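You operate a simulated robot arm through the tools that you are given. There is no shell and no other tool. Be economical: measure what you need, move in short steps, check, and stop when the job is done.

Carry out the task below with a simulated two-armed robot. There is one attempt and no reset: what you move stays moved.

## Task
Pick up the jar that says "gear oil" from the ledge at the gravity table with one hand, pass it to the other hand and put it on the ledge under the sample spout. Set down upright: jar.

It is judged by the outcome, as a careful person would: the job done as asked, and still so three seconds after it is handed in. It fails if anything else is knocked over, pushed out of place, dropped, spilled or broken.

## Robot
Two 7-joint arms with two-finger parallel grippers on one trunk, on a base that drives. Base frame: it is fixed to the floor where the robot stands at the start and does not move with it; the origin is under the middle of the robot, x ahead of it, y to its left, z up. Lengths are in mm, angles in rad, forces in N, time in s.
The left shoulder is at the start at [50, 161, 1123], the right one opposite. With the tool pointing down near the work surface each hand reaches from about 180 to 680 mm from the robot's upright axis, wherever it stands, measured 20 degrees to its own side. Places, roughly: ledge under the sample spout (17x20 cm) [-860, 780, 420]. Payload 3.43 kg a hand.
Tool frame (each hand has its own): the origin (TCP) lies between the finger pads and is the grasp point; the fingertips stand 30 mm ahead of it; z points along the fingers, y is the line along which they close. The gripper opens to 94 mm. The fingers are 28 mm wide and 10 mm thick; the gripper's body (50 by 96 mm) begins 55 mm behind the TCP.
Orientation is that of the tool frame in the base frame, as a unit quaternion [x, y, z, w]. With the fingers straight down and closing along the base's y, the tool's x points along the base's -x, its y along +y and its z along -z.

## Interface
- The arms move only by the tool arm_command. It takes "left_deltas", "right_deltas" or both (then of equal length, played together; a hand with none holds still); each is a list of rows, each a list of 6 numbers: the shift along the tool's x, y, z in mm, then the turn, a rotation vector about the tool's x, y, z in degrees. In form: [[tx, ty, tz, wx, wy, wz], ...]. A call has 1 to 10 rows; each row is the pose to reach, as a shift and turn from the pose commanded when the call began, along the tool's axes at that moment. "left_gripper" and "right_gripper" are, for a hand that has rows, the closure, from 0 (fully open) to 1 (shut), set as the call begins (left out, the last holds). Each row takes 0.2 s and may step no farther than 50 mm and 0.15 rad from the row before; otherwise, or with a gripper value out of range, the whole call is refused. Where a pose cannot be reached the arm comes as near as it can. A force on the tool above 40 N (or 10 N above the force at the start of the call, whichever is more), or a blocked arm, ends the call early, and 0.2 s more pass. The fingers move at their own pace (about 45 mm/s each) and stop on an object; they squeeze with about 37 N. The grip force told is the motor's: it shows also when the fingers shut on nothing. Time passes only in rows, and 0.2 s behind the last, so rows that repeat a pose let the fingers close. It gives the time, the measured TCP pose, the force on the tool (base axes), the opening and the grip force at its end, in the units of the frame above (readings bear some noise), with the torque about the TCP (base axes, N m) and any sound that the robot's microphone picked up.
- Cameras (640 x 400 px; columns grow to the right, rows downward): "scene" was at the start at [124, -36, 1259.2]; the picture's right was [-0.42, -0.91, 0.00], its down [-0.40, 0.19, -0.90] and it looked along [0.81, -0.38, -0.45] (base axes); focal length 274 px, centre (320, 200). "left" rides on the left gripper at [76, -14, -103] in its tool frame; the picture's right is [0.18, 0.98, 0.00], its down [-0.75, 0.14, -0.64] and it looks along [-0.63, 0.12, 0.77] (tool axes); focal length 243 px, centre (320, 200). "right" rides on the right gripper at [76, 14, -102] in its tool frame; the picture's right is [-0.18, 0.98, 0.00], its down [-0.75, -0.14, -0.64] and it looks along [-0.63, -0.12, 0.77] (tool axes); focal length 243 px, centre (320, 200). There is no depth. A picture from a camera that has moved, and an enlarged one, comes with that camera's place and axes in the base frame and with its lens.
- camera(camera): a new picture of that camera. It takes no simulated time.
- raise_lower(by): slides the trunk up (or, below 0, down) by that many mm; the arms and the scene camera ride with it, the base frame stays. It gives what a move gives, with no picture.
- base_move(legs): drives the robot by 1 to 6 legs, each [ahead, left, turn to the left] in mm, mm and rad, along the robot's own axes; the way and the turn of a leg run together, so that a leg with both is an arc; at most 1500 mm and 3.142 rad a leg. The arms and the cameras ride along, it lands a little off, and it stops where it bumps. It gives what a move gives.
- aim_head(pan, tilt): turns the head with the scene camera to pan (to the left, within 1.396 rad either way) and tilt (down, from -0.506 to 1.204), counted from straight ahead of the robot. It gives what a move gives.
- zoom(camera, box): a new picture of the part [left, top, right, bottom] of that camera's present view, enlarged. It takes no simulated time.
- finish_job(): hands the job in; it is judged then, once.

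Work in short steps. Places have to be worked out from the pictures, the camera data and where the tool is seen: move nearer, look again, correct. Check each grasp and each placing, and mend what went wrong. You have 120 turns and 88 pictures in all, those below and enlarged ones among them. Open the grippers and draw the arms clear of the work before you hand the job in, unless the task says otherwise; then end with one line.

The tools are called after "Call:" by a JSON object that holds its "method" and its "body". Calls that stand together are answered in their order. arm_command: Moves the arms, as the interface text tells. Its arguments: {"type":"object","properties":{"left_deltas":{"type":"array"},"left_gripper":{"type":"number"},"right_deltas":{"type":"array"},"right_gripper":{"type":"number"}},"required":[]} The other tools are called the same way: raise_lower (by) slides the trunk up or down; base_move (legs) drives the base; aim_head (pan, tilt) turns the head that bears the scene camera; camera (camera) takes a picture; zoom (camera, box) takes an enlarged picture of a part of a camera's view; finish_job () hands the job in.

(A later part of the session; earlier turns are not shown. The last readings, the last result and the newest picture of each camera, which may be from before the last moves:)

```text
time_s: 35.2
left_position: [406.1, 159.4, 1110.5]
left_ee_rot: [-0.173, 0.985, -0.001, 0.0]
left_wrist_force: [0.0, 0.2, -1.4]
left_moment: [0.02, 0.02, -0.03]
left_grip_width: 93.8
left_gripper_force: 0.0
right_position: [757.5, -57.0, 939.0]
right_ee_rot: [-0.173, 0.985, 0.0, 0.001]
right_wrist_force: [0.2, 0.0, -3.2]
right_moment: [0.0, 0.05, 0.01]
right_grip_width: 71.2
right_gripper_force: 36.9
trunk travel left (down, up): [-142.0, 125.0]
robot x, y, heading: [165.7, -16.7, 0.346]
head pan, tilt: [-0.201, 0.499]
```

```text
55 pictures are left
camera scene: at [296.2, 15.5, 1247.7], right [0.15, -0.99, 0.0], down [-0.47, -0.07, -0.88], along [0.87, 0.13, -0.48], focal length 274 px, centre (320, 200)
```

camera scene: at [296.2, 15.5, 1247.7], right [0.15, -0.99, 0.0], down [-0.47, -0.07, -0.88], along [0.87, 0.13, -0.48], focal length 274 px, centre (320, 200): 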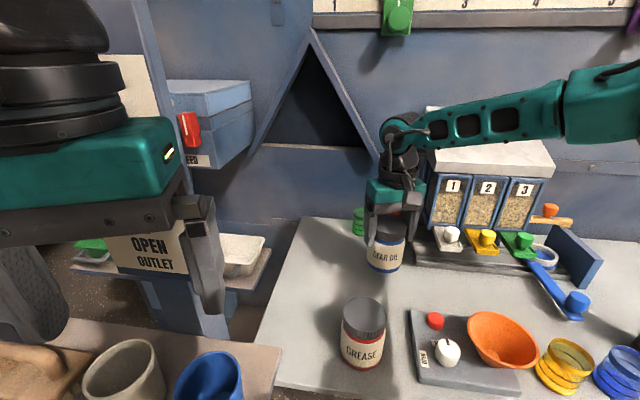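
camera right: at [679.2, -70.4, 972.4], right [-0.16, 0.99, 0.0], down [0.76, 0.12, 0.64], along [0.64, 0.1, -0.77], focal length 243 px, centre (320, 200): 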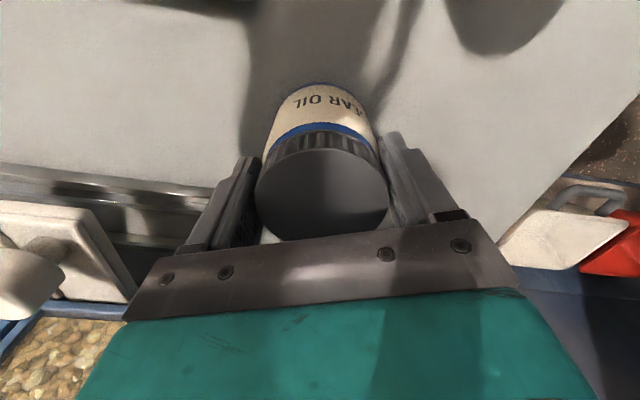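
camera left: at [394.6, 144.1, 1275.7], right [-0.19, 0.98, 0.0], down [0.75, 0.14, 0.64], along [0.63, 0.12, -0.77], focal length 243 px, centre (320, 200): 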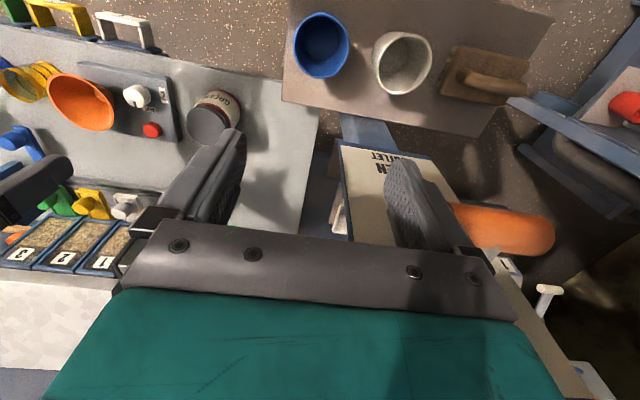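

Lift is good (~3.3 N weight). I raise the jar ~90 mm with the arm, drawing slightly back, so it clears GREASE; and tuck the left hand a little.

Call:
{"method": "arm_command", "body": {"right_deltas": [[0, 0, -25, 0, 0, 0], [5, 0, -50, 0, 0, 0], [15, 0, -75, 0, 0, 0], [25, -5, -100, 0, 0, 0], [40, -10, -110, 0, 0, 0], [60, -20, -115, 0, 0, 0], [60, -20, -115, 0, 0, 0]], "left_deltas": [[15, -10, 0, 0, 0, 0], [30, -20, 0, 0, 0, 0], [45, -30, 0, 0, 0, 0], [60, -40, 0, 0, 0, 0], [60, -40, 0, 0, 0, 0], [60, -40, 0, 0, 0, 0], [60, -40, 0, 0, 0, 0]]}}

```text
time_s: 36.8
left_position: [364.7, 99.8, 1109.5]
left_ee_rot: [-0.174, 0.985, 0.0, 0.001]
left_wrist_force: [2.2, 0.0, -1.4]
left_moment: [-0.03, 0.18, 0.06]
left_grip_width: 93.8
left_gripper_force: 0.0
right_position: [704.4, -96.0, 1054.4]
right_ee_rot: [-0.172, 0.985, 0.001, 0.001]
right_wrist_force: [0.7, 0.0, -3.4]
right_moment: [-0.06, 0.04, 0.01]
right_grip_width: 71.0
right_gripper_force: 36.7
trunk travel left (down, up): [-142.0, 125.0]
robot x, y, heading: [167.1, -12.0, 0.344]
head pan, tilt: [-0.201, 0.499]
```

Now back out to near the starting spot before handover.

Call:
{"method": "base_move", "body": {"legs": [[-155, 72, 0]]}}

Call:
{"method": "aim_head", "body": {"pan": 1.39, "tilt": 0.5}}

Call:
{"method": "camera", "body": {"camera": "scene"}}

Call:
{"method": "aim_head", "body": {"pan": -1.39, "tilt": 0.6}}

Call:
{"method": "camera", "body": {"camera": "scene"}}

```text
time_s: 38.3
left_position: [190.7, 112.1, 1110.4]
left_ee_rot: [-0.172, 0.985, -0.001, 0.0]
left_wrist_force: [1.4, 0.3, 0.4]
left_moment: [0.06, 0.09, 0.11]
left_grip_width: 94.1
left_gripper_force: 0.1
right_position: [529.8, -85.8, 1054.0]
right_ee_rot: [-0.17, 0.985, 0.0, 0.002]
right_wrist_force: [-0.1, 0.5, -3.0]
right_moment: [-0.02, 0.01, -0.02]
right_grip_width: 71.3
right_gripper_force: 37.5
trunk travel left (down, up): [-142.0, 125.0]
robot x, y, heading: [-7.4, 3.0, 0.342]
head pan, tilt: [-0.201, 0.499]
```

```text
time_s: 39.9
left_position: [190.5, 118.6, 1109.5]
left_ee_rot: [-0.155, 0.988, 0.012, 0.005]
left_wrist_force: [0.0, 105.6, -36.9]
left_moment: [-9.67, -3.01, -8.71]
left_grip_width: 94.0
left_gripper_force: 0.0
right_position: [531.5, -85.2, 1053.4]
right_ee_rot: [-0.169, 0.986, 0.001, 0.0]
right_wrist_force: [0.2, -0.2, -3.6]
right_moment: [-0.01, 0.03, -0.04]
right_grip_width: 71.0
right_gripper_force: 36.6
trunk travel left (down, up): [-142.0, 125.0]
robot x, y, heading: [-7.0, 0.3, 0.342]
head pan, tilt: [1.389, 0.499]
```

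```text
54 pictures are left
camera scene: at [70.2, 98.4, 1244.7], right [0.91, -0.41, 0.0], down [-0.21, -0.46, -0.86], along [0.36, 0.78, -0.51], focal length 274 px, centre (320, 200)
```

scene: 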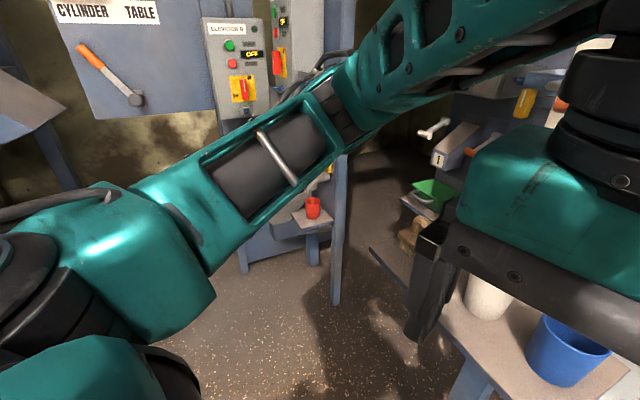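

```text
time_s: 42.4
left_position: [191.3, 113.5, 1110.6]
left_ee_rot: [-0.171, 0.985, 0.0, -0.001]
left_wrist_force: [0.6, 0.3, 0.6]
left_moment: [-0.02, -0.01, 0.01]
left_grip_width: 93.8
left_gripper_force: 0.0
right_position: [531.5, -85.3, 1054.0]
right_ee_rot: [-0.17, 0.985, 0.0, 0.001]
right_wrist_force: [-0.2, -1.4, -3.4]
right_moment: [0.02, 0.02, -0.01]
right_grip_width: 70.9
right_gripper_force: 37.2
trunk travel left (down, up): [-142.0, 125.0]
robot x, y, heading: [-9.4, 0.6, 0.338]
head pan, tilt: [-1.389, 0.6]
```

```text
53 pictures are left
camera scene: at [76.9, -60.2, 1238.7], right [-0.87, -0.5, 0.0], down [-0.28, 0.49, -0.82], along [0.41, -0.71, -0.57], focal length 274 px, centre (320, 200)
```

scene: 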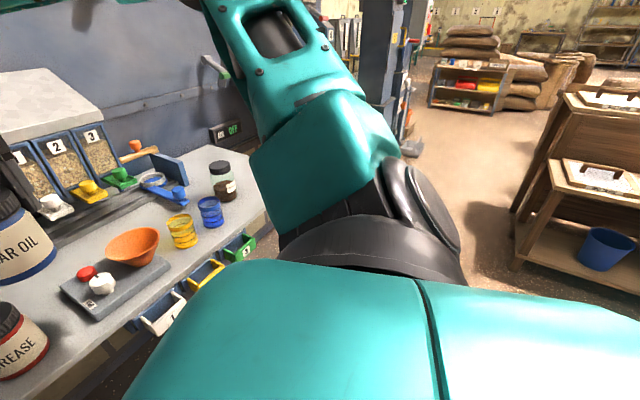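

The head brushed the tucked left gripper while panning; nothing else was affected. I move the left hand forward out of the head's way, pull the right hand in, then back up and turn left toward the target.

Call:
{"method": "arm_command", "body": {"left_deltas": [[-30, 10, 0, 0, 0, 0], [-60, 20, 0, 0, 0, 0], [-90, 30, 0, 0, 0, 0], [-120, 40, 0, 0, 0, 0], [-120, 40, 0, 0, 0, 0]], "right_deltas": [[25, 0, 0, 0, 0, 0], [50, 0, 0, 0, 0, 0], [75, 0, 0, 0, 0, 0], [100, 0, 0, 0, 0, 0], [100, 0, 0, 0, 0, 0]]}}

Call:
{"method": "base_move", "body": {"legs": [[-236, 83, 0], [0, 0, 1.2]]}}

Call:
{"method": "aim_head", "body": {"pan": 0.8, "tilt": 0.55}}

Call:
{"method": "camera", "body": {"camera": "scene"}}

```text
time_s: 43.6
left_position: [288.7, 190.5, 1109.7]
left_ee_rot: [-0.172, 0.985, 0.0, 0.0]
left_wrist_force: [0.5, -0.4, -0.2]
left_moment: [-0.02, 0.03, 0.0]
left_grip_width: 94.0
left_gripper_force: 0.0
right_position: [436.8, -119.4, 1052.4]
right_ee_rot: [-0.17, 0.986, 0.0, 0.0]
right_wrist_force: [-0.2, 0.5, -3.8]
right_moment: [0.02, -0.02, 0.01]
right_grip_width: 70.9
right_gripper_force: 37.0
trunk travel left (down, up): [-142.0, 125.0]
robot x, y, heading: [-5.5, -0.1, 0.343]
head pan, tilt: [-1.389, 0.6]
```

```text
time_s: 48.4
left_position: [-327.9, 343.4, 1109.3]
left_ee_rot: [-0.701, 0.713, 0.001, 0.0]
left_wrist_force: [0.6, -0.7, 0.7]
left_moment: [-0.01, 0.02, 0.03]
left_grip_width: 93.9
left_gripper_force: 0.1
right_position: [13.2, 374.3, 1052.5]
right_ee_rot: [-0.7, 0.714, 0.0, 0.001]
right_wrist_force: [-0.5, 0.2, -3.2]
right_moment: [-0.01, 0.02, -0.02]
right_grip_width: 70.9
right_gripper_force: 37.0
trunk travel left (down, up): [-142.0, 125.0]
robot x, y, heading: [-258.0, -2.0, 1.55]
head pan, tilt: [-1.389, 0.6]
```

```text
time_s: 50.5
left_position: [-327.9, 342.3, 1110.1]
left_ee_rot: [-0.702, 0.712, 0.0, 0.0]
left_wrist_force: [-0.3, 0.5, 0.0]
left_moment: [-0.02, 0.0, 0.03]
left_grip_width: 94.0
left_gripper_force: 0.0
right_position: [13.5, 374.1, 1053.1]
right_ee_rot: [-0.7, 0.714, 0.001, 0.0]
right_wrist_force: [-0.3, -0.7, -2.8]
right_moment: [-0.03, 0.0, -0.02]
right_grip_width: 71.0
right_gripper_force: 37.0
trunk travel left (down, up): [-142.0, 125.0]
robot x, y, heading: [-253.7, -2.1, 1.552]
head pan, tilt: [0.799, 0.55]
```

```text
52 pictures are left
camera scene: at [-315.3, 106.5, 1243.2], right [0.71, 0.7, 0.0], down [0.37, -0.37, -0.85], along [-0.6, 0.61, -0.52], focal length 274 px, centre (320, 200)
```

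scene: 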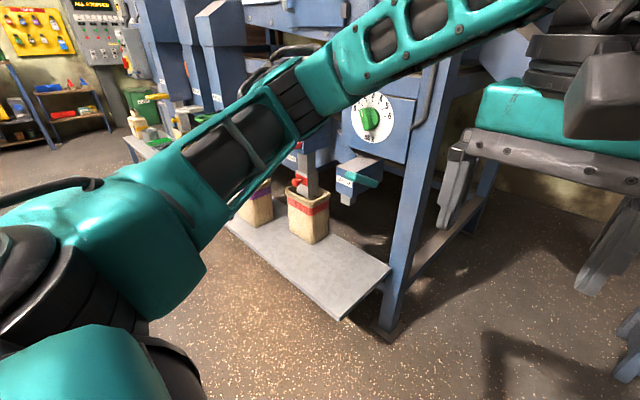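

The target ledge end is visible, right of the bags. I zoom on it to see the spout and clearances.

Call:
{"method": "zoom", "body": {"camera": "scene", "box": [220, 80, 460, 350]}}

Call:
{"method": "aim_head", "body": {"pan": 1.2, "tilt": 0.6}}

Call:
{"method": "camera", "body": {"camera": "scene"}}

```text
1.48 times, centred on (340, 215) of scene
camera zoom: at [-315.3, 106.5, 1243.2], right [0.71, 0.7, 0.0], down [0.37, -0.37, -0.85], along [-0.6, 0.61, -0.52], focal length 406 px, centre (290, 178)
```

zoom: 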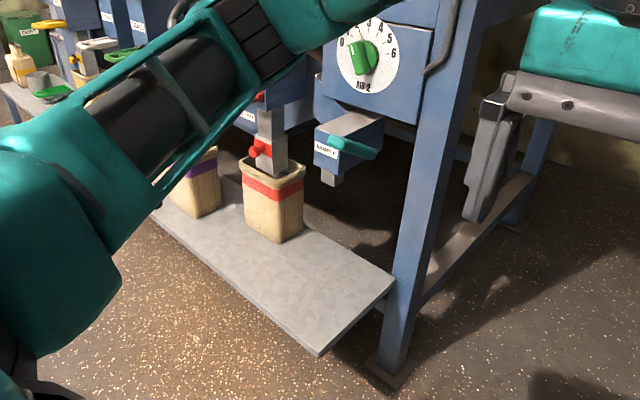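

```text
time_s: 51.3
left_position: [-327.1, 343.1, 1109.8]
left_ee_rot: [-0.702, 0.713, 0.0, 0.0]
left_wrist_force: [0.1, 0.5, -0.5]
left_moment: [0.01, -0.02, 0.0]
left_grip_width: 94.0
left_gripper_force: 0.0
right_position: [12.9, 372.5, 1054.1]
right_ee_rot: [-0.7, 0.714, 0.001, 0.0]
right_wrist_force: [1.4, 0.7, -4.1]
right_moment: [-0.03, -0.02, 0.02]
right_grip_width: 71.2
right_gripper_force: 37.2
trunk travel left (down, up): [-142.0, 125.0]
robot x, y, heading: [-254.1, 3.2, 1.55]
head pan, tilt: [1.201, 0.6]
```

```text
50 pictures are left
camera scene: at [-333.8, 76.2, 1238.7], right [0.38, 0.93, 0.0], down [0.52, -0.21, -0.83], along [-0.76, 0.31, -0.56], focal length 274 px, centre (320, 200)
```

scene: 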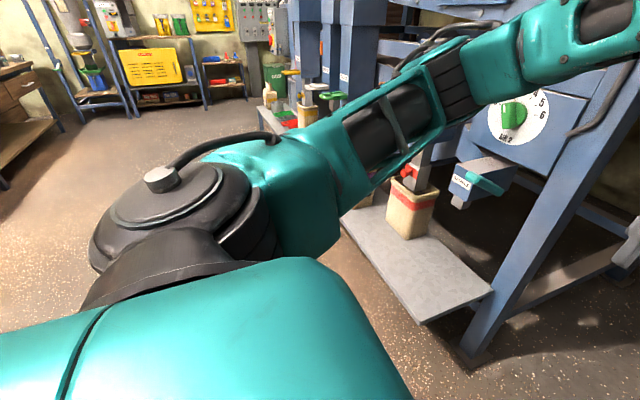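

The shelf's free end spans x≤-675, y 567–885, with spout above z≈690, so a roughly horizontal left-hand placement with the camera on the upper side is best. I test whether the left wrist can reach that pose: first pitch the tool to horizontal, moving forward.

Call:
{"method": "arm_command", "body": {"left_deltas": [[-20, 5, 0, 0, -8.5, 0], [-40, 10, 5, 0, -17, 0], [-60, 15, 10, 0, -25.5, 0], [-80, 20, 20, 0, -34, 0], [-100, 25, 30, 0, -42.5, 0], [-120, 30, 40, 0, -51, 0], [-130, 35, 50, 0, -59.5, 0], [-140, 40, 60, 0, -68, 0], [-140, 45, 70, 0, -76, 0], [-140, 50, 80, 0, -80, 0]]}}

```text
time_s: 53.5
left_position: [-355.1, 478.2, 1028.6]
left_ee_rot: [-0.539, 0.562, 0.43, 0.457]
left_wrist_force: [-0.5, 0.2, 0.2]
left_moment: [0.03, -0.02, 0.0]
left_grip_width: 94.0
left_gripper_force: 0.1
left hand out of reach, approached as far as the arm can: row 9, 10
right_position: [13.4, 373.1, 1053.0]
right_ee_rot: [-0.7, 0.714, 0.001, 0.0]
right_wrist_force: [-0.4, 0.5, -2.9]
right_moment: [-0.01, 0.01, 0.0]
right_grip_width: 70.9
right_gripper_force: 36.8
trunk travel left (down, up): [-142.0, 125.0]
robot x, y, heading: [-255.2, 0.6, 1.554]
head pan, tilt: [1.201, 0.6]
```

Nearly horizontal works. Now roll the tool about its axis to bring the camera toward the upper side (testing one direction).

Call:
{"method": "arm_command", "body": {"left_deltas": [[0, 0, 0, 0, 0, 8.5], [0, 0, 0, 0, 0, 17], [0, 0, 0, 0, 0, 25.5], [0, 0, 0, 0, 0, 34], [0, 0, 0, 0, 0, 42.5], [0, 0, 0, 0, 0, 51], [0, 0, 0, 0, 0, 59.5], [0, 0, 0, 0, 0, 68], [0, 0, 0, 0, 0, 76.5], [0, 0, 0, 0, 0, 85]]}}

```text
time_s: 55.7
left_position: [-358.1, 478.4, 1026.3]
left_ee_rot: [-0.018, 0.779, 0.626, 0.043]
left_wrist_force: [0.5, 0.6, 0.4]
left_moment: [0.01, 0.0, 0.0]
left_grip_width: 93.9
left_gripper_force: 0.1
right_position: [14.0, 372.8, 1054.4]
right_ee_rot: [-0.701, 0.714, 0.001, 0.0]
right_wrist_force: [0.3, -0.1, -3.2]
right_moment: [-0.03, 0.0, 0.0]
right_grip_width: 70.8
right_gripper_force: 37.1
trunk travel left (down, up): [-142.0, 125.0]
robot x, y, heading: [-253.8, 4.7, 1.554]
head pan, tilt: [1.201, 0.6]
```

That rolled freely; continue the roll.

Call:
{"method": "arm_command", "body": {"left_deltas": [[0, 0, 0, 0, 0, 8.5], [0, 0, 0, 0, 0, 17], [0, 0, 0, 0, 0, 25.5], [0, 0, 0, 0, 0, 34], [0, 0, 0, 0, 0, 42.5], [0, 0, 0, 0, 0, 51], [0, 0, 0, 0, 0, 59.5], [0, 0, 0, 0, 0, 68], [0, 0, 0, 0, 0, 76.5], [0, 0, 0, 0, 0, 85]]}}

Call:
{"method": "camera", "body": {"camera": "left"}}

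```text
time_s: 57.9
left_position: [-337.0, 409.0, 1015.3]
left_ee_rot: [0.492, 0.603, 0.502, -0.377]
left_wrist_force: [-0.2, 1.0, 0.2]
left_moment: [0.0, -0.01, -0.02]
left_grip_width: 94.1
left_gripper_force: 0.1
left hand out of reach, approached as far as the arm can: row 7, 8, 9, 10
right_position: [12.6, 373.5, 1052.9]
right_ee_rot: [-0.701, 0.714, 0.001, 0.0]
right_wrist_force: [0.4, 0.7, -3.4]
right_moment: [0.0, 0.0, 0.01]
right_grip_width: 71.2
right_gripper_force: 36.7
trunk travel left (down, up): [-142.0, 125.0]
robot x, y, heading: [-252.4, 0.7, 1.554]
head pan, tilt: [1.201, 0.6]
```

```text
49 pictures are left
camera left: at [-372.6, 323.9, 1105.3], right [0.91, 0.05, 0.4], down [0.29, -0.79, -0.55], along [0.29, 0.61, -0.73], focal length 243 px, centre (320, 200)
```

left: 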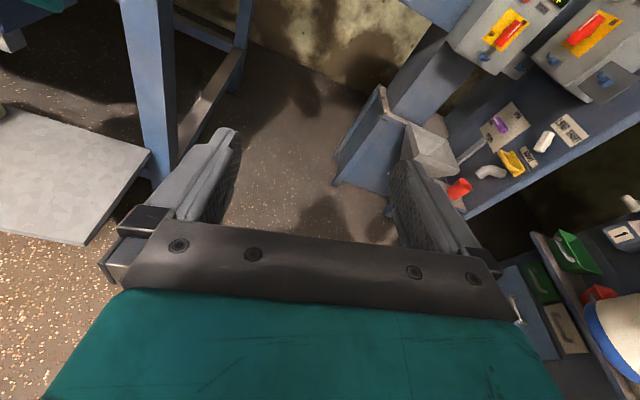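

The wrist gets within ~14° of fully flipped. I try finishing the roll while yawing the tool inward (robot right) and lowering a little.

Call:
{"method": "arm_command", "body": {"left_deltas": [[-10, 0, -10, -7, 0, 2], [-25, 0, -20, -14, 0, 4], [-40, -5, -20, -21, 0, 8], [-55, -10, -20, -28, 0, 12], [-70, -15, -20, -35, 0, 14], [-85, -20, -10, -42, 0, 14], [-85, -20, -10, -42, 0, 14]]}}

```text
time_s: 59.5
left_position: [-259.7, 369.5, 996.0]
left_ee_rot: [0.574, 0.467, 0.603, -0.299]
left_wrist_force: [-0.1, 0.3, 0.1]
left_moment: [0.02, 0.04, 0.01]
left_grip_width: 94.1
left_gripper_force: 0.1
left hand out of reach, approached as far as the arm can: row 1, 2, 3, 4, 5, 6, 7
right_position: [12.9, 372.4, 1054.0]
right_ee_rot: [-0.7, 0.714, 0.001, 0.001]
right_wrist_force: [0.2, 0.4, -4.1]
right_moment: [0.03, 0.0, 0.0]
right_grip_width: 70.8
right_gripper_force: 37.2
trunk travel left (down, up): [-142.0, 125.0]
robot x, y, heading: [-258.0, -1.8, 1.553]
head pan, tilt: [1.201, 0.6]
```

Full flip is out of reach, so instead I'll use a normal wrist roll with a ~30° downward pitch and a higher grip, approaching along the right gripper's closing line so fingers don't clash. I unroll the left wrist while moving it leftward.

Call:
{"method": "arm_command", "body": {"left_deltas": [[2, -9, -4, 0, 0, -8.5], [4, -18, -8, 0, 0, -17], [6, -27, -12, 0, 0, -25.5], [8, -36, -16, 0, 0, -34], [10, -45, -20, 0, 0, -42.5], [11, -54, -24, 0, 0, -51], [12, -63, -28, 0, 0, -59.5], [14, -72, -32, 0, 0, -68], [15, -81, -36, 0, 0, -76.5], [16, -90, -41, 0, 0, -85]]}}

```text
time_s: 61.7
left_position: [-259.8, 370.1, 997.9]
left_ee_rot: [0.109, 0.733, 0.645, 0.187]
left_wrist_force: [-0.2, -0.1, 0.5]
left_moment: [0.01, 0.03, -0.03]
left_grip_width: 93.9
left_gripper_force: 0.0
left hand out of reach, approached as far as the arm can: row 1, 2, 3, 4, 5, 6, 7, 8, 9, 10
right_position: [13.1, 373.4, 1055.1]
right_ee_rot: [-0.7, 0.714, 0.001, 0.0]
right_wrist_force: [-0.7, 0.0, -3.9]
right_moment: [0.0, 0.01, 0.02]
right_grip_width: 71.3
right_gripper_force: 36.7
trunk travel left (down, up): [-142.0, 125.0]
robot x, y, heading: [-252.8, 0.8, 1.555]
head pan, tilt: [1.201, 0.6]
```

Finish unrolling (−82°), keeping position.

Call:
{"method": "arm_command", "body": {"left_deltas": [[0, 0, 0, 0, 0, -8.2], [0, 0, 0, 0, 0, -16.4], [0, 0, 0, 0, 0, -24.6], [0, 0, 0, 0, 0, -32.8], [0, 0, 0, 0, 0, -41], [0, 0, 0, 0, 0, -49.2], [0, 0, 0, 0, 0, -57.4], [0, 0, 0, 0, 0, -65.6], [0, 0, 0, 0, 0, -73.8], [0, 0, 0, 0, 0, -82]]}}

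```text
time_s: 63.9
left_position: [-260.2, 371.9, 998.9]
left_ee_rot: [-0.401, 0.625, 0.364, 0.563]
left_wrist_force: [0.3, 0.0, 0.3]
left_moment: [0.02, 0.01, -0.02]
left_grip_width: 94.0
left_gripper_force: 0.0
right_position: [11.6, 372.7, 1053.1]
right_ee_rot: [-0.7, 0.714, 0.001, 0.001]
right_wrist_force: [0.1, 0.7, -3.3]
right_moment: [-0.03, 0.0, -0.05]
right_grip_width: 71.1
right_gripper_force: 37.3
trunk travel left (down, up): [-142.0, 125.0]
robot x, y, heading: [-252.8, -2.6, 1.552]
head pan, tilt: [1.201, 0.6]
```

The left tool is now horizontal, camera below. I yaw it toward the jar side (+36.6° about tool x) while raising it.

Call:
{"method": "arm_command", "body": {"left_deltas": [[-15, 0, 0, 7.4, 0, 0], [-30, 0, 0, 14.8, 0, 0], [-50, 0, 0, 22, 0, 0], [-70, 0, 0, 29.4, 0, 0], [-90, 0, 0, 36.6, 0, 0], [-90, 0, 0, 36.6, 0, 0]]}}

Call:
{"method": "arm_command", "body": {"left_deltas": [[0, 0, 0, 0, 6, 0], [0, 0, 0, 0, 12, 0], [0, 0, 0, 0, 18, 0], [0, 0, 0, 0, 24, 0], [0, 0, 0, 0, 24, 0]]}}

Call:
{"method": "arm_command", "body": {"right_deltas": [[0, 15, 0, 0, 0, -6], [-5, 30, 0, 0, 0, -12], [-15, 50, 0, 0, 0, -18], [-25, 70, 0, 0, 0, -24], [-35, 90, 0, 0, 0, -30], [-42, 108, 0, 0, 0, -30], [-42, 108, 0, 0, 0, -30]]}}

```text
time_s: 65.3
left_position: [-259.5, 390.1, 1067.8]
left_ee_rot: [-0.385, 0.554, 0.375, 0.636]
left_wrist_force: [0.0, -0.1, 0.1]
left_moment: [-0.02, 0.02, 0.0]
left_grip_width: 94.1
left_gripper_force: 0.1
left hand out of reach, approached as far as the arm can: row 1, 2, 3, 4, 5, 6
right_position: [13.6, 373.5, 1054.1]
right_ee_rot: [-0.7, 0.714, 0.001, 0.001]
right_wrist_force: [0.3, 0.9, -4.4]
right_moment: [0.0, 0.01, 0.0]
right_grip_width: 71.1
right_gripper_force: 37.1
trunk travel left (down, up): [-142.0, 125.0]
robot x, y, heading: [-253.4, 1.5, 1.553]
head pan, tilt: [1.201, 0.6]
```

```text
time_s: 66.5
left_position: [-258.6, 388.7, 1067.2]
left_ee_rot: [-0.452, 0.677, 0.288, 0.505]
left_wrist_force: [0.3, -0.8, -0.1]
left_moment: [0.0, -0.03, -0.04]
left_grip_width: 93.9
left_gripper_force: 0.0
left hand out of reach, approached as far as the arm can: row 1, 2, 3
right_position: [13.6, 372.2, 1053.1]
right_ee_rot: [-0.7, 0.714, 0.001, 0.0]
right_wrist_force: [0.3, 0.7, -3.9]
right_moment: [0.02, -0.01, 0.01]
right_grip_width: 71.1
right_gripper_force: 36.8
trunk travel left (down, up): [-142.0, 125.0]
robot x, y, heading: [-251.9, 0.0, 1.555]
head pan, tilt: [1.201, 0.6]
```

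```text
time_s: 68.1
left_position: [-259.1, 388.9, 1068.1]
left_ee_rot: [-0.452, 0.676, 0.288, 0.505]
left_wrist_force: [-0.1, 0.6, 0.1]
left_moment: [-0.01, 0.0, 0.0]
left_grip_width: 94.1
left_gripper_force: 0.1
right_position: [-93.9, 417.4, 1053.0]
right_ee_rot: [0.862, -0.507, -0.001, -0.001]
right_wrist_force: [-1.0, 0.2, -2.8]
right_moment: [-0.04, 0.0, 0.0]
right_grip_width: 71.1
right_gripper_force: 37.1
trunk travel left (down, up): [-142.0, 125.0]
robot x, y, heading: [-253.4, -2.3, 1.55]
head pan, tilt: [1.201, 0.6]
```

The right hand is in place, but the left resisted yawing here. I move the left hand forward/outward and yaw it there about the vertical.

Call:
{"method": "arm_command", "body": {"left_deltas": [[-8, 28, 15, 0, 0, 0], [-16, 56, 30, 0, 0, 0], [-22, 83, 46, 0, 0, 0], [-22, 83, 46, 6.4, 0.5, 2.2], [-22, 83, 46, 12.8, 1, 4.4], [-22, 83, 46, 19, 1.4, 6.6], [-22, 83, 46, 25.6, 1.8, 8.8], [-22, 83, 46, 32, 2.3, 11], [-22, 83, 46, 32, 2.3, 11]]}}

Call:
{"method": "aim_head", "body": {"pan": 0, "tilt": 0.5}}

Call:
{"method": "camera", "body": {"camera": "scene"}}

```text
time_s: 70.1
left_position: [-315.5, 469.8, 1067.4]
left_ee_rot: [-0.235, 0.779, 0.127, 0.567]
left_wrist_force: [-0.1, 0.8, 0.7]
left_moment: [0.0, 0.03, -0.02]
left_grip_width: 94.2
left_gripper_force: 0.1
right_position: [-95.5, 418.8, 1053.0]
right_ee_rot: [0.861, -0.509, 0.0, -0.001]
right_wrist_force: [0.1, 0.2, -3.8]
right_moment: [-0.04, 0.02, 0.01]
right_grip_width: 71.0
right_gripper_force: 37.0
trunk travel left (down, up): [-142.0, 125.0]
robot x, y, heading: [-256.3, -1.0, 1.558]
head pan, tilt: [1.201, 0.6]
```

```text
time_s: 71.5
left_position: [-312.9, 469.4, 1066.5]
left_ee_rot: [-0.234, 0.779, 0.127, 0.568]
left_wrist_force: [-0.3, 0.0, -0.7]
left_moment: [0.0, 0.0, 0.04]
left_grip_width: 94.0
left_gripper_force: 0.1
right_position: [-94.0, 417.3, 1053.0]
right_ee_rot: [0.861, -0.509, 0.0, 0.0]
right_wrist_force: [-0.6, -0.1, -2.9]
right_moment: [-0.01, -0.03, 0.01]
right_grip_width: 71.1
right_gripper_force: 37.2
trunk travel left (down, up): [-142.0, 125.0]
robot x, y, heading: [-256.0, 0.6, 1.554]
head pan, tilt: [0.0, 0.499]
```

```text
48 pictures are left
camera scene: at [-250.6, 133.7, 1247.7], right [1.0, -0.02, 0.0], down [-0.01, -0.48, -0.88], along [0.01, 0.88, -0.48], focal length 274 px, centre (320, 200)
```

scene: 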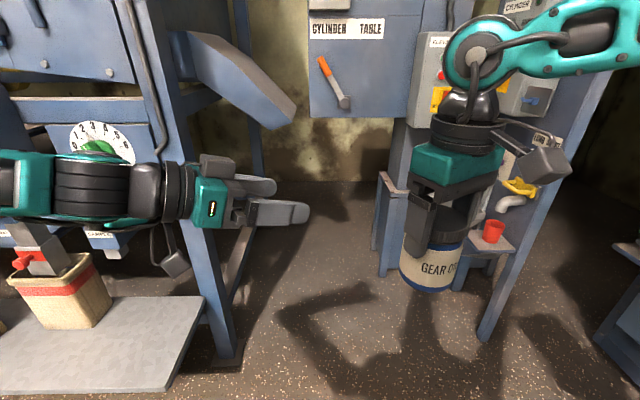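

Clear view: left gripper approaches along the right gripper's closing line. I level its roll, pitch it to 30°, and move to a standoff 100 mm short of the jar.

Call:
{"method": "arm_command", "body": {"left_deltas": [[-6, -30, 0, 0, 3, 1], [-12, -60, 0, 0, 6, 2], [-18, -90, 10, 0, 9, 3], [-24, -120, 25, 0, 11, 4], [-30, -145, 45, 0, 11, 4], [-32, -155, 70, 0, 11, 4], [-32, -155, 70, 0, 11, 4]]}}

Call:
{"method": "camera", "body": {"camera": "scene"}}

Call:
{"method": "camera", "body": {"camera": "left"}}

```text
time_s: 73.1
left_position: [-167.9, 378.9, 1084.1]
left_ee_rot: [-0.218, 0.838, 0.124, 0.485]
left_wrist_force: [-0.1, 0.2, -0.3]
left_moment: [-0.02, -0.01, 0.01]
left_grip_width: 94.1
left_gripper_force: 0.1
right_position: [-93.6, 416.3, 1053.8]
right_ee_rot: [0.861, -0.508, -0.001, -0.001]
right_wrist_force: [-0.4, 0.3, -4.0]
right_moment: [-0.01, -0.01, 0.01]
right_grip_width: 71.0
right_gripper_force: 37.1
trunk travel left (down, up): [-142.0, 125.0]
robot x, y, heading: [-257.4, -0.3, 1.552]
head pan, tilt: [0.0, 0.499]
```

```text
47 pictures are left
camera scene: at [-250.6, 133.6, 1247.8], right [1.0, -0.02, 0.0], down [-0.01, -0.48, -0.88], along [0.02, 0.88, -0.48], focal length 274 px, centre (320, 200)
```

scene: 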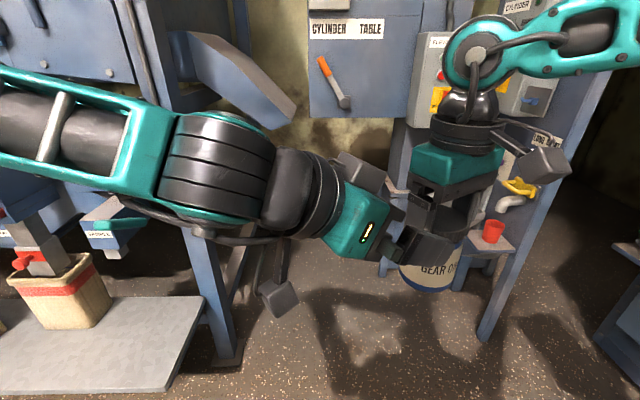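

```text
46 pictures are left
camera left: at [-273.3, 302.6, 1068.9], right [-0.56, 0.81, -0.16], down [-0.23, 0.04, 0.97], along [0.8, 0.58, 0.16], focal length 243 px, centre (320, 200)
```

left: 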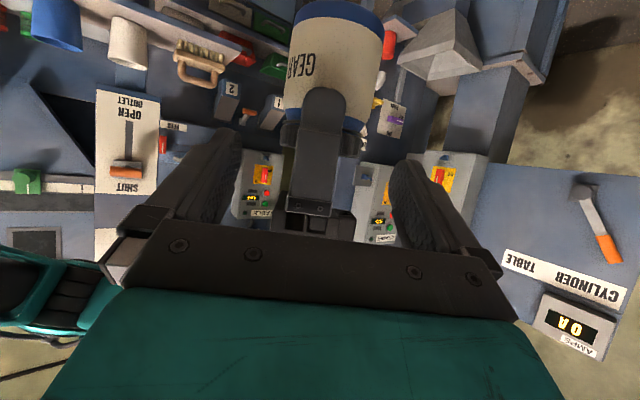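

Image shows the jar axis ~11 mm to tool +y and label spanning z≈975–1045. I correct sideways and advance part way along the tool axis, then check.

Call:
{"method": "arm_command", "body": {"left_deltas": [[5, 4, 0, 0, 0, 0], [9, 8, 15, 0, 0, 0], [9, 8, 30, 0, 0, 0], [9, 8, 45, 0, 0, 0], [9, 8, 50, 0, 0, 0]]}}

Call:
{"method": "camera", "body": {"camera": "left"}}

Call:
{"method": "zoom", "body": {"camera": "scene", "box": [300, 120, 580, 320]}}

```text
time_s: 74.3
left_position: [-138.8, 400.9, 1052.6]
left_ee_rot: [-0.219, 0.837, 0.124, 0.485]
left_wrist_force: [0.0, -0.3, -0.1]
left_moment: [0.0, 0.01, -0.01]
left_grip_width: 94.0
left_gripper_force: 0.0
right_position: [-93.6, 418.0, 1053.3]
right_ee_rot: [0.861, -0.508, -0.001, 0.0]
right_wrist_force: [0.4, -0.8, -4.1]
right_moment: [-0.02, 0.0, -0.01]
right_grip_width: 70.9
right_gripper_force: 37.2
trunk travel left (down, up): [-142.0, 125.0]
robot x, y, heading: [-253.0, -2.4, 1.557]
head pan, tilt: [0.0, 0.499]
```

```text
45 pictures are left
camera left: at [-242.6, 327.2, 1036.7], right [-0.56, 0.81, -0.16], down [-0.23, 0.04, 0.97], along [0.8, 0.58, 0.16], focal length 243 px, centre (320, 200)
```

left: 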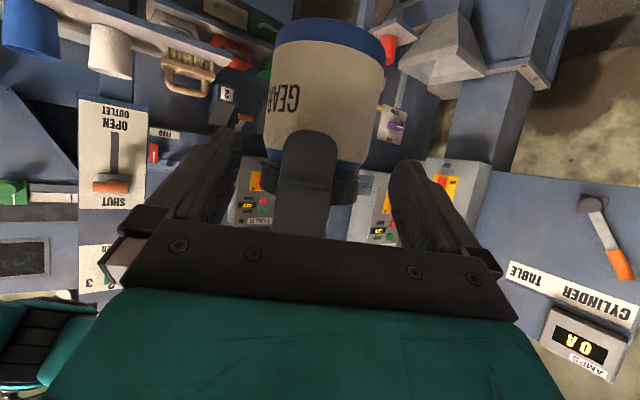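

```text
2.00 times, centred on (440, 220) of scene
camera zoom: at [-250.5, 133.7, 1247.8], right [1.0, -0.02, 0.0], down [-0.01, -0.48, -0.88], along [0.02, 0.88, -0.48], focal length 549 px, centre (80, 160)
```

zoom: 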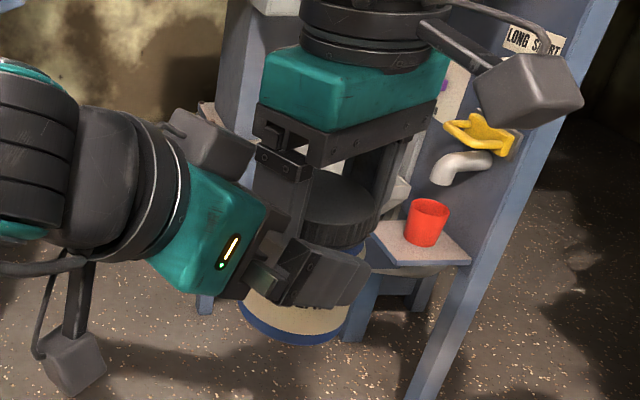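

Centred (jar columns 265–383). I advance another 35 mm slowly, with force stop as guard.

Call:
{"method": "arm_command", "body": {"left_deltas": [[0, 0, 10, 0, 0, 0], [0, 0, 19, 0, 0, 0], [0, 0, 26, 0, 0, 0], [0, 0, 31, 0, 0, 0], [0, 0, 35, 0, 0, 0]]}}

Call:
{"method": "zoom", "body": {"camera": "scene", "box": [340, 150, 540, 310]}}

Call:
{"method": "camera", "body": {"camera": "left"}}

```text
time_s: 75.5
left_position: [-112.0, 417.0, 1035.7]
left_ee_rot: [-0.219, 0.836, 0.126, 0.486]
left_wrist_force: [-32.8, -16.8, 10.0]
left_moment: [1.0, -2.08, -0.31]
left_grip_width: 94.2
left_gripper_force: 0.1
right_position: [-91.0, 419.0, 1052.1]
right_ee_rot: [0.859, -0.512, 0.002, -0.003]
right_wrist_force: [33.1, 16.6, -12.9]
right_moment: [-0.71, 1.36, 0.03]
right_grip_width: 70.9
right_gripper_force: 36.9
trunk travel left (down, up): [-142.0, 125.0]
robot x, y, heading: [-252.5, -8.0, 1.553]
head pan, tilt: [0.0, 0.499]
```

```text
2.50 times, centred on (440, 230) of scene
camera zoom: at [-250.4, 133.8, 1247.7], right [1.0, -0.02, 0.0], down [-0.01, -0.48, -0.88], along [0.02, 0.88, -0.48], focal length 686 px, centre (20, 125)
```

zoom: 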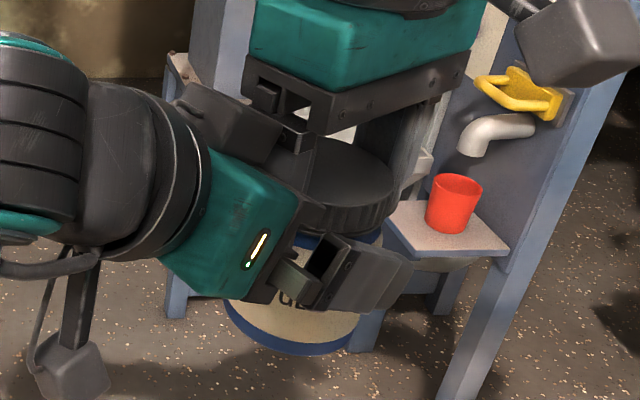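

```text
42 pictures are left
camera left: at [-216.9, 342.3, 1019.8], right [-0.56, 0.81, -0.16], down [-0.23, 0.04, 0.97], along [0.8, 0.58, 0.17], focal length 243 px, centre (320, 200)
```

left: 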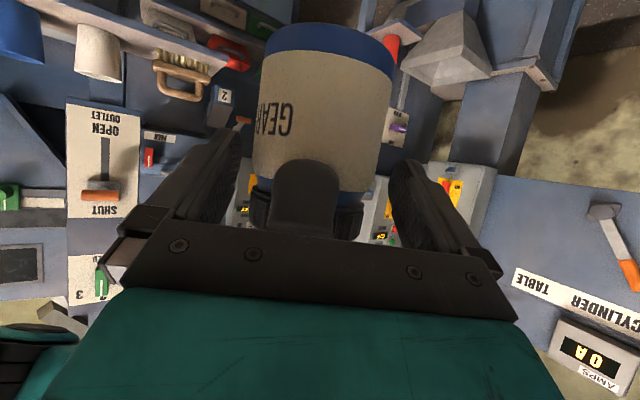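

Light contact of the left palm with the right finger; jar axis is now ~21 mm ahead of the left TCP, adequate. I back off 2.5 mm and close the left gripper.

Call:
{"method": "arm_command", "body": {"left_deltas": [[0, 2, -2.5, 0, 0, 0], [0, 2, -2.5, 0, 0, 0]]}}

Call:
{"method": "arm_command", "body": {"left_deltas": [[0, 0, 0, 0, 0, 0], [0, 0, 0, 0, 0, 0], [0, 0, 0, 0, 0, 0], [0, 0, 0, 0, 0, 0], [0, 0, 0, 0, 0, 0]], "left_gripper": 1}}

Call:
{"method": "camera", "body": {"camera": "left"}}

```text
time_s: 76.1
left_position: [-113.3, 415.9, 1036.3]
left_ee_rot: [-0.217, 0.838, 0.124, 0.485]
left_wrist_force: [-27.5, -22.4, 6.5]
left_moment: [1.48, -1.76, 0.02]
left_grip_width: 94.2
left_gripper_force: 0.1
right_position: [-91.7, 419.3, 1052.4]
right_ee_rot: [0.861, -0.509, 0.0, -0.002]
right_wrist_force: [27.1, 22.4, -10.1]
right_moment: [-1.09, 1.16, -0.43]
right_grip_width: 70.9
right_gripper_force: 36.6
trunk travel left (down, up): [-142.0, 125.0]
robot x, y, heading: [-253.1, 0.5, 1.555]
head pan, tilt: [0.0, 0.499]
```

```text
time_s: 77.3
left_position: [-114.8, 415.1, 1036.9]
left_ee_rot: [-0.217, 0.837, 0.122, 0.487]
left_wrist_force: [-24.4, -26.0, 10.2]
left_moment: [-0.94, -3.58, -0.8]
left_grip_width: 71.1
left_gripper_force: 36.6
right_position: [-93.1, 420.2, 1053.5]
right_ee_rot: [0.861, -0.509, -0.001, -0.005]
right_wrist_force: [24.3, 25.4, -12.3]
right_moment: [1.39, 2.91, 0.38]
right_grip_width: 71.1
right_gripper_force: 37.3
trunk travel left (down, up): [-142.0, 125.0]
robot x, y, heading: [-253.6, 2.3, 1.554]
head pan, tilt: [0.0, 0.499]
```

```text
41 pictures are left
camera left: at [-218.7, 341.1, 1020.6], right [-0.55, 0.82, -0.17], down [-0.23, 0.04, 0.97], along [0.8, 0.58, 0.17], focal length 243 px, centre (320, 200)
```

left: 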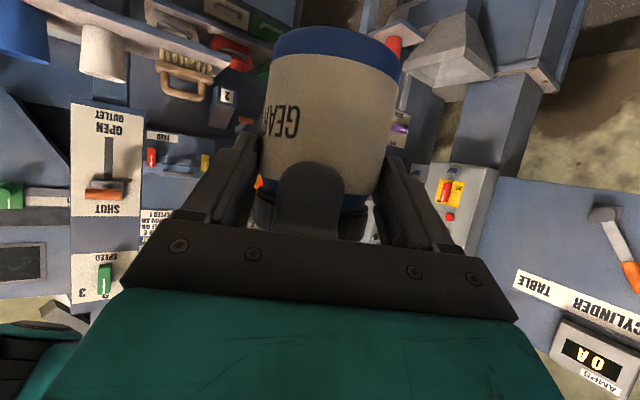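

Left holds at 71 mm with 37 N. I open the right only a few mm while shifting it 4 mm away from the left palm, then check forces.

Call:
{"method": "arm_command", "body": {"right_deltas": [[0, -2, 0, 0, 0, 0], [0, -4.5, 0, 0, 0, 0], [0, -4.5, 0, 0, 0, 0]], "right_gripper": 0.15}}

Call:
{"method": "camera", "body": {"camera": "left"}}

Call:
{"method": "camera", "body": {"camera": "right"}}

```text
time_s: 78.1
left_position: [-113.2, 415.4, 1036.2]
left_ee_rot: [-0.214, 0.838, 0.122, 0.487]
left_wrist_force: [3.2, -24.1, 7.0]
left_moment: [1.52, -0.31, 0.66]
left_grip_width: 70.6
left_gripper_force: 37.4
right_position: [-90.8, 419.9, 1053.4]
right_ee_rot: [0.861, -0.508, -0.001, -0.001]
right_wrist_force: [-2.7, 24.6, -9.7]
right_moment: [-1.04, 0.17, -1.23]
right_grip_width: 74.8
right_gripper_force: 0.1
trunk travel left (down, up): [-142.0, 125.0]
robot x, y, heading: [-252.8, -1.8, 1.551]
head pan, tilt: [0.0, 0.499]
```

```text
40 pictures are left
camera left: at [-218.6, 341.1, 1020.5], right [-0.55, 0.82, -0.16], down [-0.23, 0.04, 0.97], along [0.8, 0.57, 0.17], focal length 243 px, centre (320, 200)
```

left: 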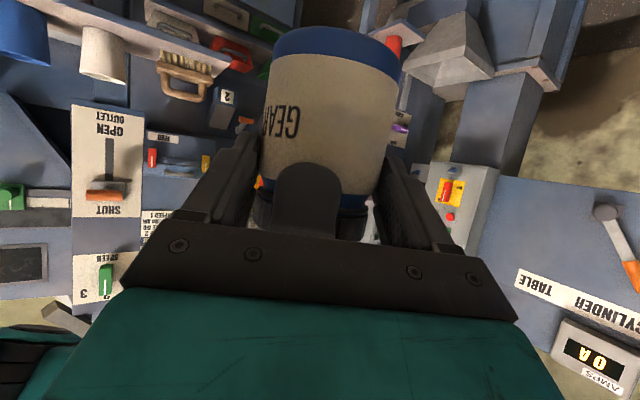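

```text
39 pictures are left
camera right: at [-66.0, 344.7, 1156.8], right [-0.95, -0.31, 0.0], down [-0.24, 0.73, 0.64], along [-0.2, 0.61, -0.76], focal length 243 px, centre (320, 200)
```

right: 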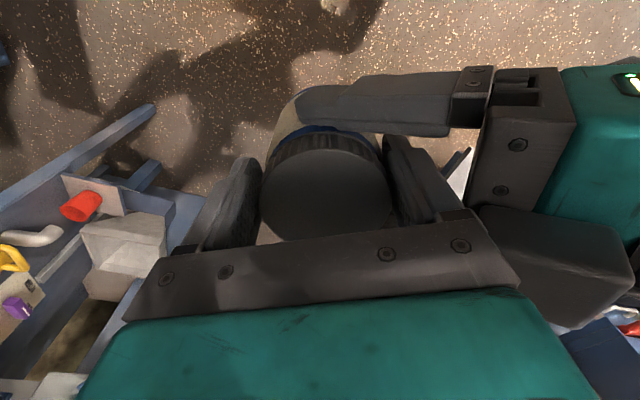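

The right grip is released (74.8 mm, 0 N); some side friction remains. I lift the right hand straight up off the lid in small steps.

Call:
{"method": "arm_command", "body": {"right_deltas": [[0, 0, -5, 0, 0, 0], [0, 0, -15, 0, 0, 0], [0, 0, -30, 0, 0, 0], [0, 0, -50, 0, 0, 0]]}}

Call:
{"method": "camera", "body": {"camera": "left"}}

Call:
{"method": "camera", "body": {"camera": "scene"}}

```text
time_s: 79.1
left_position: [-115.1, 418.6, 1036.2]
left_ee_rot: [-0.22, 0.837, 0.125, 0.484]
left_wrist_force: [-8.0, -3.5, 2.5]
left_moment: [0.09, -0.45, -0.08]
left_grip_width: 71.0
left_gripper_force: 36.9
right_position: [-89.4, 418.9, 1102.5]
right_ee_rot: [0.861, -0.508, -0.001, 0.0]
right_wrist_force: [9.0, 3.9, -5.1]
right_moment: [0.09, -0.21, 0.02]
right_grip_width: 74.7
right_gripper_force: 0.1
trunk travel left (down, up): [-142.0, 125.0]
robot x, y, heading: [-256.2, 3.2, 1.561]
head pan, tilt: [0.0, 0.499]
```

```text
38 pictures are left
camera left: at [-219.4, 343.2, 1020.3], right [-0.56, 0.81, -0.16], down [-0.23, 0.04, 0.97], along [0.8, 0.58, 0.16], focal length 243 px, centre (320, 200)
```

left: 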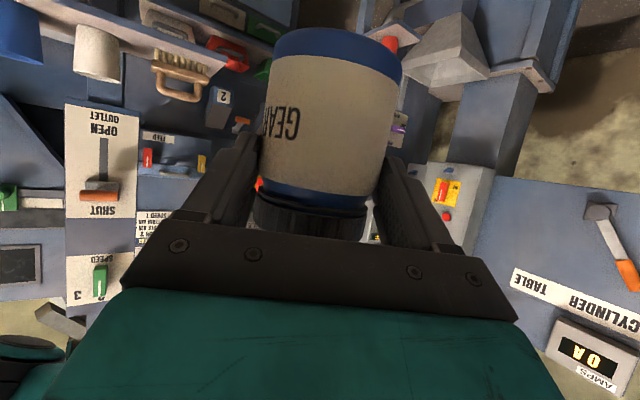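

```text
37 pictures are left
camera scene: at [-250.5, 133.6, 1247.8], right [1.0, -0.02, 0.0], down [-0.01, -0.48, -0.88], along [0.02, 0.88, -0.48], focal length 274 px, centre (320, 200)
```

scene: 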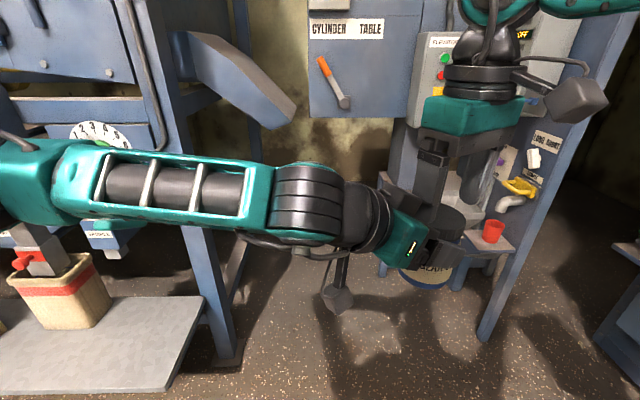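

The left hand holds the jar alone now. I draw the right hand up and away to its own side.

Call:
{"method": "arm_command", "body": {"right_deltas": [[0, -6, -10, 0, 0, 0], [0, -15, -40, 0, 0, 0], [0, -40, -60, 0, 0, 4], [0, -80, -60, 0, 0, 10], [0, -120, -60, 0, 0, 16], [0, -160, -50, 0, 0, 22], [0, -180, -40, 0, 0, 26]], "right_gripper": 0.15}}

Call:
{"method": "camera", "body": {"camera": "scene"}}

```text
time_s: 80.7
left_position: [-114.4, 418.1, 1035.9]
left_ee_rot: [-0.219, 0.838, 0.124, 0.484]
left_wrist_force: [-0.2, 0.8, 0.0]
left_moment: [-0.05, 0.03, 0.0]
left_grip_width: 71.0
left_gripper_force: 37.3
right_position: [69.7, 506.5, 1141.6]
right_ee_rot: [0.724, -0.689, -0.001, 0.0]
right_wrist_force: [0.3, 0.0, 0.7]
right_moment: [0.01, 0.0, -0.02]
right_grip_width: 80.0
right_gripper_force: 0.1
trunk travel left (down, up): [-142.0, 125.0]
robot x, y, heading: [-255.1, 1.8, 1.551]
head pan, tilt: [0.0, 0.499]
```

```text
36 pictures are left
camera scene: at [-250.3, 133.9, 1247.7], right [1.0, -0.02, 0.0], down [-0.01, -0.48, -0.88], along [0.02, 0.88, -0.48], focal length 274 px, centre (320, 200)
```

scene: 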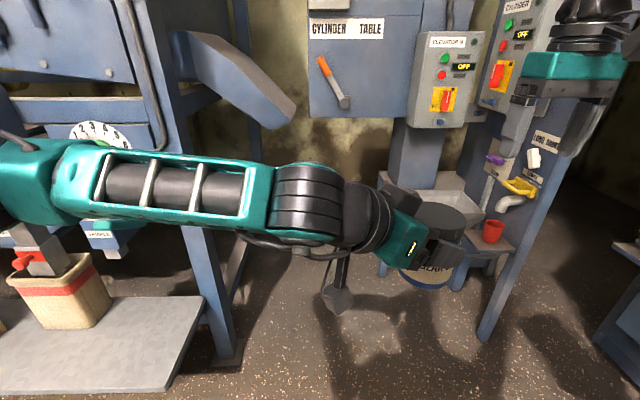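

I tuck the right hand back and swing the left hand (with jar kept upright) toward straight ahead of its own shoulder.

Call:
{"method": "arm_command", "body": {"left_deltas": [[8, 13, -13, 0, 0, 0], [19, 33, -34, -5, 0, -2.9], [30, 52, -54, -10, 0, -5.8], [42, 72, -74, -15, 0, -8.6], [54, 92, -94, -21, 0, -12.1], [66, 112, -114, -28, 0, -16.2], [77, 132, -135, -34.7, 0, -20], [77, 132, -135, -34.7, 0, -20]], "right_deltas": [[20, 0, 0, 0, 0, 0], [40, 0, 0, 0, 0, 0], [60, 0, 0, 0, 0, 0], [80, 0, 0, 0, 0, 0], [100, 0, 0, 0, 0, 0], [120, 0, 0, 0, 0, 0], [140, 0, 0, 0, 0, 0], [140, 0, 0, 0, 0, 0]]}}

Call:
{"method": "camera", "body": {"camera": "scene"}}

```text
time_s: 82.5
left_position: [-315.7, 455.6, 1036.3]
left_ee_rot: [-0.493, 0.713, 0.282, 0.412]
left_wrist_force: [-0.4, -0.2, -0.9]
left_moment: [-0.07, 0.04, -0.04]
left_grip_width: 71.2
left_gripper_force: 37.3
right_position: [75.5, 368.4, 1143.3]
right_ee_rot: [0.725, -0.689, -0.001, -0.001]
right_wrist_force: [0.4, -0.4, -0.2]
right_moment: [0.0, 0.03, -0.01]
right_grip_width: 79.7
right_gripper_force: 0.2
trunk travel left (down, up): [-142.0, 125.0]
robot x, y, heading: [-252.2, 2.0, 1.553]
head pan, tilt: [0.0, 0.499]
```

```text
35 pictures are left
camera scene: at [-250.6, 133.8, 1247.7], right [1.0, -0.02, 0.0], down [-0.01, -0.48, -0.88], along [0.02, 0.88, -0.48], focal length 274 px, centre (320, 200)
```

scene: 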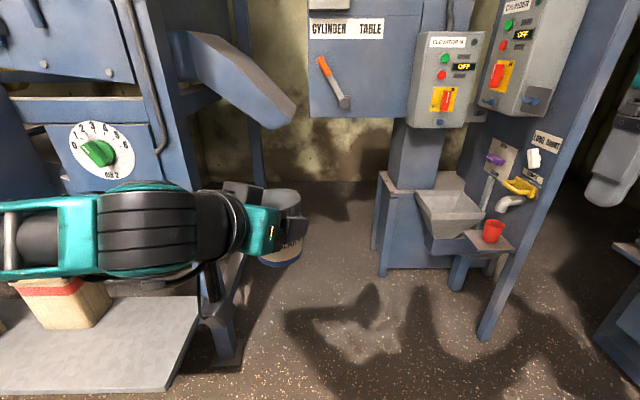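

Jar upright. Now I lower the trunk 140 mm and test how low the left arm can go here over open floor.

Call:
{"method": "raise_lower", "body": {"by": -140}}

Call:
{"method": "arm_command", "body": {"left_deltas": [[39, 0, 22, 0, 0, 0], [78, 0, 45, 0, 0, 0], [117, 0, 67, 0, 0, 0], [156, 0, 90, 0, 0, 0], [195, 0, 112, 0, 0, 0], [234, 0, 135, 0, 0, 0], [273, 0, 157, 0, 0, 0], [312, 0, 180, 0, 0, 0], [346, 0, 200, 0, 0, 0], [346, 0, 200, 0, 0, 0]]}}

Call:
{"method": "camera", "body": {"camera": "scene"}}

```text
time_s: 84.2
left_position: [-314.8, 456.8, 895.5]
left_ee_rot: [-0.493, 0.712, 0.283, 0.413]
left_wrist_force: [0.1, 0.2, 0.2]
left_moment: [-0.05, 0.03, 0.02]
left_grip_width: 71.0
left_gripper_force: 37.1
right_position: [75.8, 366.4, 1004.6]
right_ee_rot: [0.725, -0.689, -0.001, -0.001]
right_wrist_force: [0.6, -0.4, 0.4]
right_moment: [0.0, 0.03, -0.01]
right_grip_width: 80.0
right_gripper_force: 0.1
trunk travel left (down, up): [-2.0, 265.0]
robot x, y, heading: [-252.6, -3.0, 1.55]
head pan, tilt: [0.0, 0.499]
```

```text
time_s: 86.4
left_position: [-197.2, 493.1, 585.8]
left_ee_rot: [-0.518, 0.715, 0.294, 0.366]
left_wrist_force: [-1.8, 3.0, 0.6]
left_moment: [-0.14, 0.01, -0.08]
left_grip_width: 70.7
left_gripper_force: 37.0
left hand out of reach, approached as far as the arm can: row 3, 4, 5, 6, 7, 8, 9, 10
right_position: [77.2, 364.9, 1004.3]
right_ee_rot: [0.724, -0.69, -0.002, 0.0]
right_wrist_force: [0.8, 0.0, -0.1]
right_moment: [0.07, 0.07, -0.04]
right_grip_width: 79.8
right_gripper_force: 0.1
trunk travel left (down, up): [-2.0, 265.0]
robot x, y, heading: [-253.3, -3.0, 1.555]
head pan, tilt: [0.0, 0.499]
```

```text
34 pictures are left
camera scene: at [-248.0, 132.4, 1108.1], right [1.0, -0.02, 0.0], down [-0.01, -0.48, -0.88], along [0.02, 0.88, -0.48], focal length 274 px, centre (320, 200)
```

scene: 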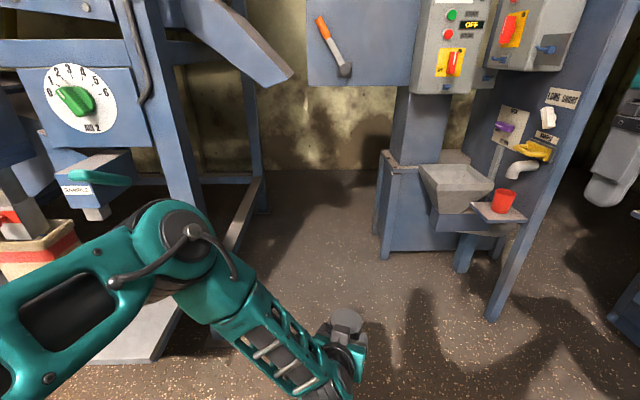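

The arm got down to z≈586 drifting inward, so low reach is better inward. I command the low target at a more inward, forward spot with the tool yawed inward 20° more.

Call:
{"method": "arm_command", "body": {"left_deltas": [[-13, -25, 22, 4, 0, 2.5], [-26, -50, 45, 8, 0, 5], [-39, -75, 67, 13, 0, 7.5], [-51, -100, 89, 17.3, 0, 10], [-51, -100, 89, 17.3, 0, 10], [-51, -100, 89, 17.3, 0, 10]]}}

```text
time_s: 87.8
left_position: [-62.0, 544.4, 578.5]
left_ee_rot: [-0.394, 0.796, 0.21, 0.409]
left_wrist_force: [0.3, -0.3, -0.3]
left_moment: [-0.08, 0.05, -0.02]
left_grip_width: 70.6
left_gripper_force: 37.2
left hand out of reach, approached as far as the arm can: row 2, 3, 4, 5, 6
right_position: [75.3, 366.8, 1005.1]
right_ee_rot: [0.725, -0.689, 0.0, -0.001]
right_wrist_force: [-1.3, 0.1, 0.6]
right_moment: [-0.01, -0.01, 0.0]
right_grip_width: 79.8
right_gripper_force: 0.0
trunk travel left (down, up): [-2.0, 265.0]
robot x, y, heading: [-254.0, -1.1, 1.554]
head pan, tilt: [0.0, 0.499]
```

At 30° pitch the wrist floor is z≈578, too high. A steeper pitch should go lower; the jar can pivot in the pads when set down. I test pitch ≈50° with a lower, more central target.

Call:
{"method": "arm_command", "body": {"left_deltas": [[0, 0, 0, 0, 5, 0], [10, 5, -4, 0, 10, 0], [40, 20, -12, 0, 15, 0], [75, 35, -24, 0, 15, 0], [110, 47, -34, 0, 15, 0], [147, 58, -43, 0, 15, 0], [147, 58, -43, 0, 15, 0]]}}

Call:
{"method": "camera", "body": {"camera": "scene"}}

```text
time_s: 89.4
left_position: [-178.4, 482.5, 484.3]
left_ee_rot: [-0.417, 0.841, 0.159, 0.307]
left_wrist_force: [-0.5, 0.2, -0.4]
left_moment: [-0.04, -0.01, 0.03]
left_grip_width: 70.9
left_gripper_force: 37.3
left hand out of reach, approached as far as the arm can: row 1
right_position: [76.3, 365.8, 1004.2]
right_ee_rot: [0.725, -0.689, -0.001, -0.001]
right_wrist_force: [-0.9, -0.6, -0.3]
right_moment: [0.02, 0.0, 0.0]
right_grip_width: 80.2
right_gripper_force: 0.1
trunk travel left (down, up): [-2.0, 265.0]
robot x, y, heading: [-254.3, -1.7, 1.557]
head pan, tilt: [0.0, 0.499]
```

```text
33 pictures are left
camera scene: at [-250.6, 133.7, 1107.8], right [1.0, -0.02, 0.0], down [-0.01, -0.48, -0.88], along [0.02, 0.88, -0.48], focal length 274 px, centre (320, 200)
```

scene: 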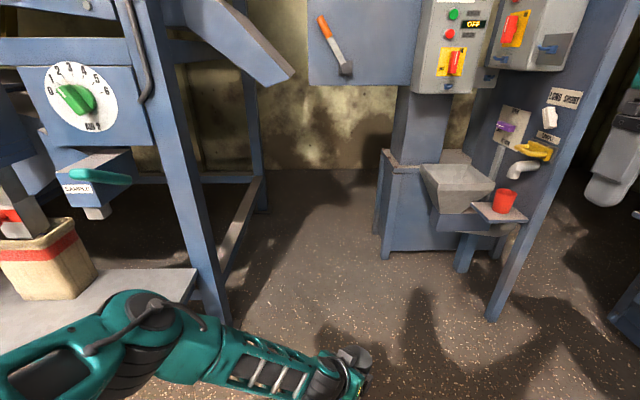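

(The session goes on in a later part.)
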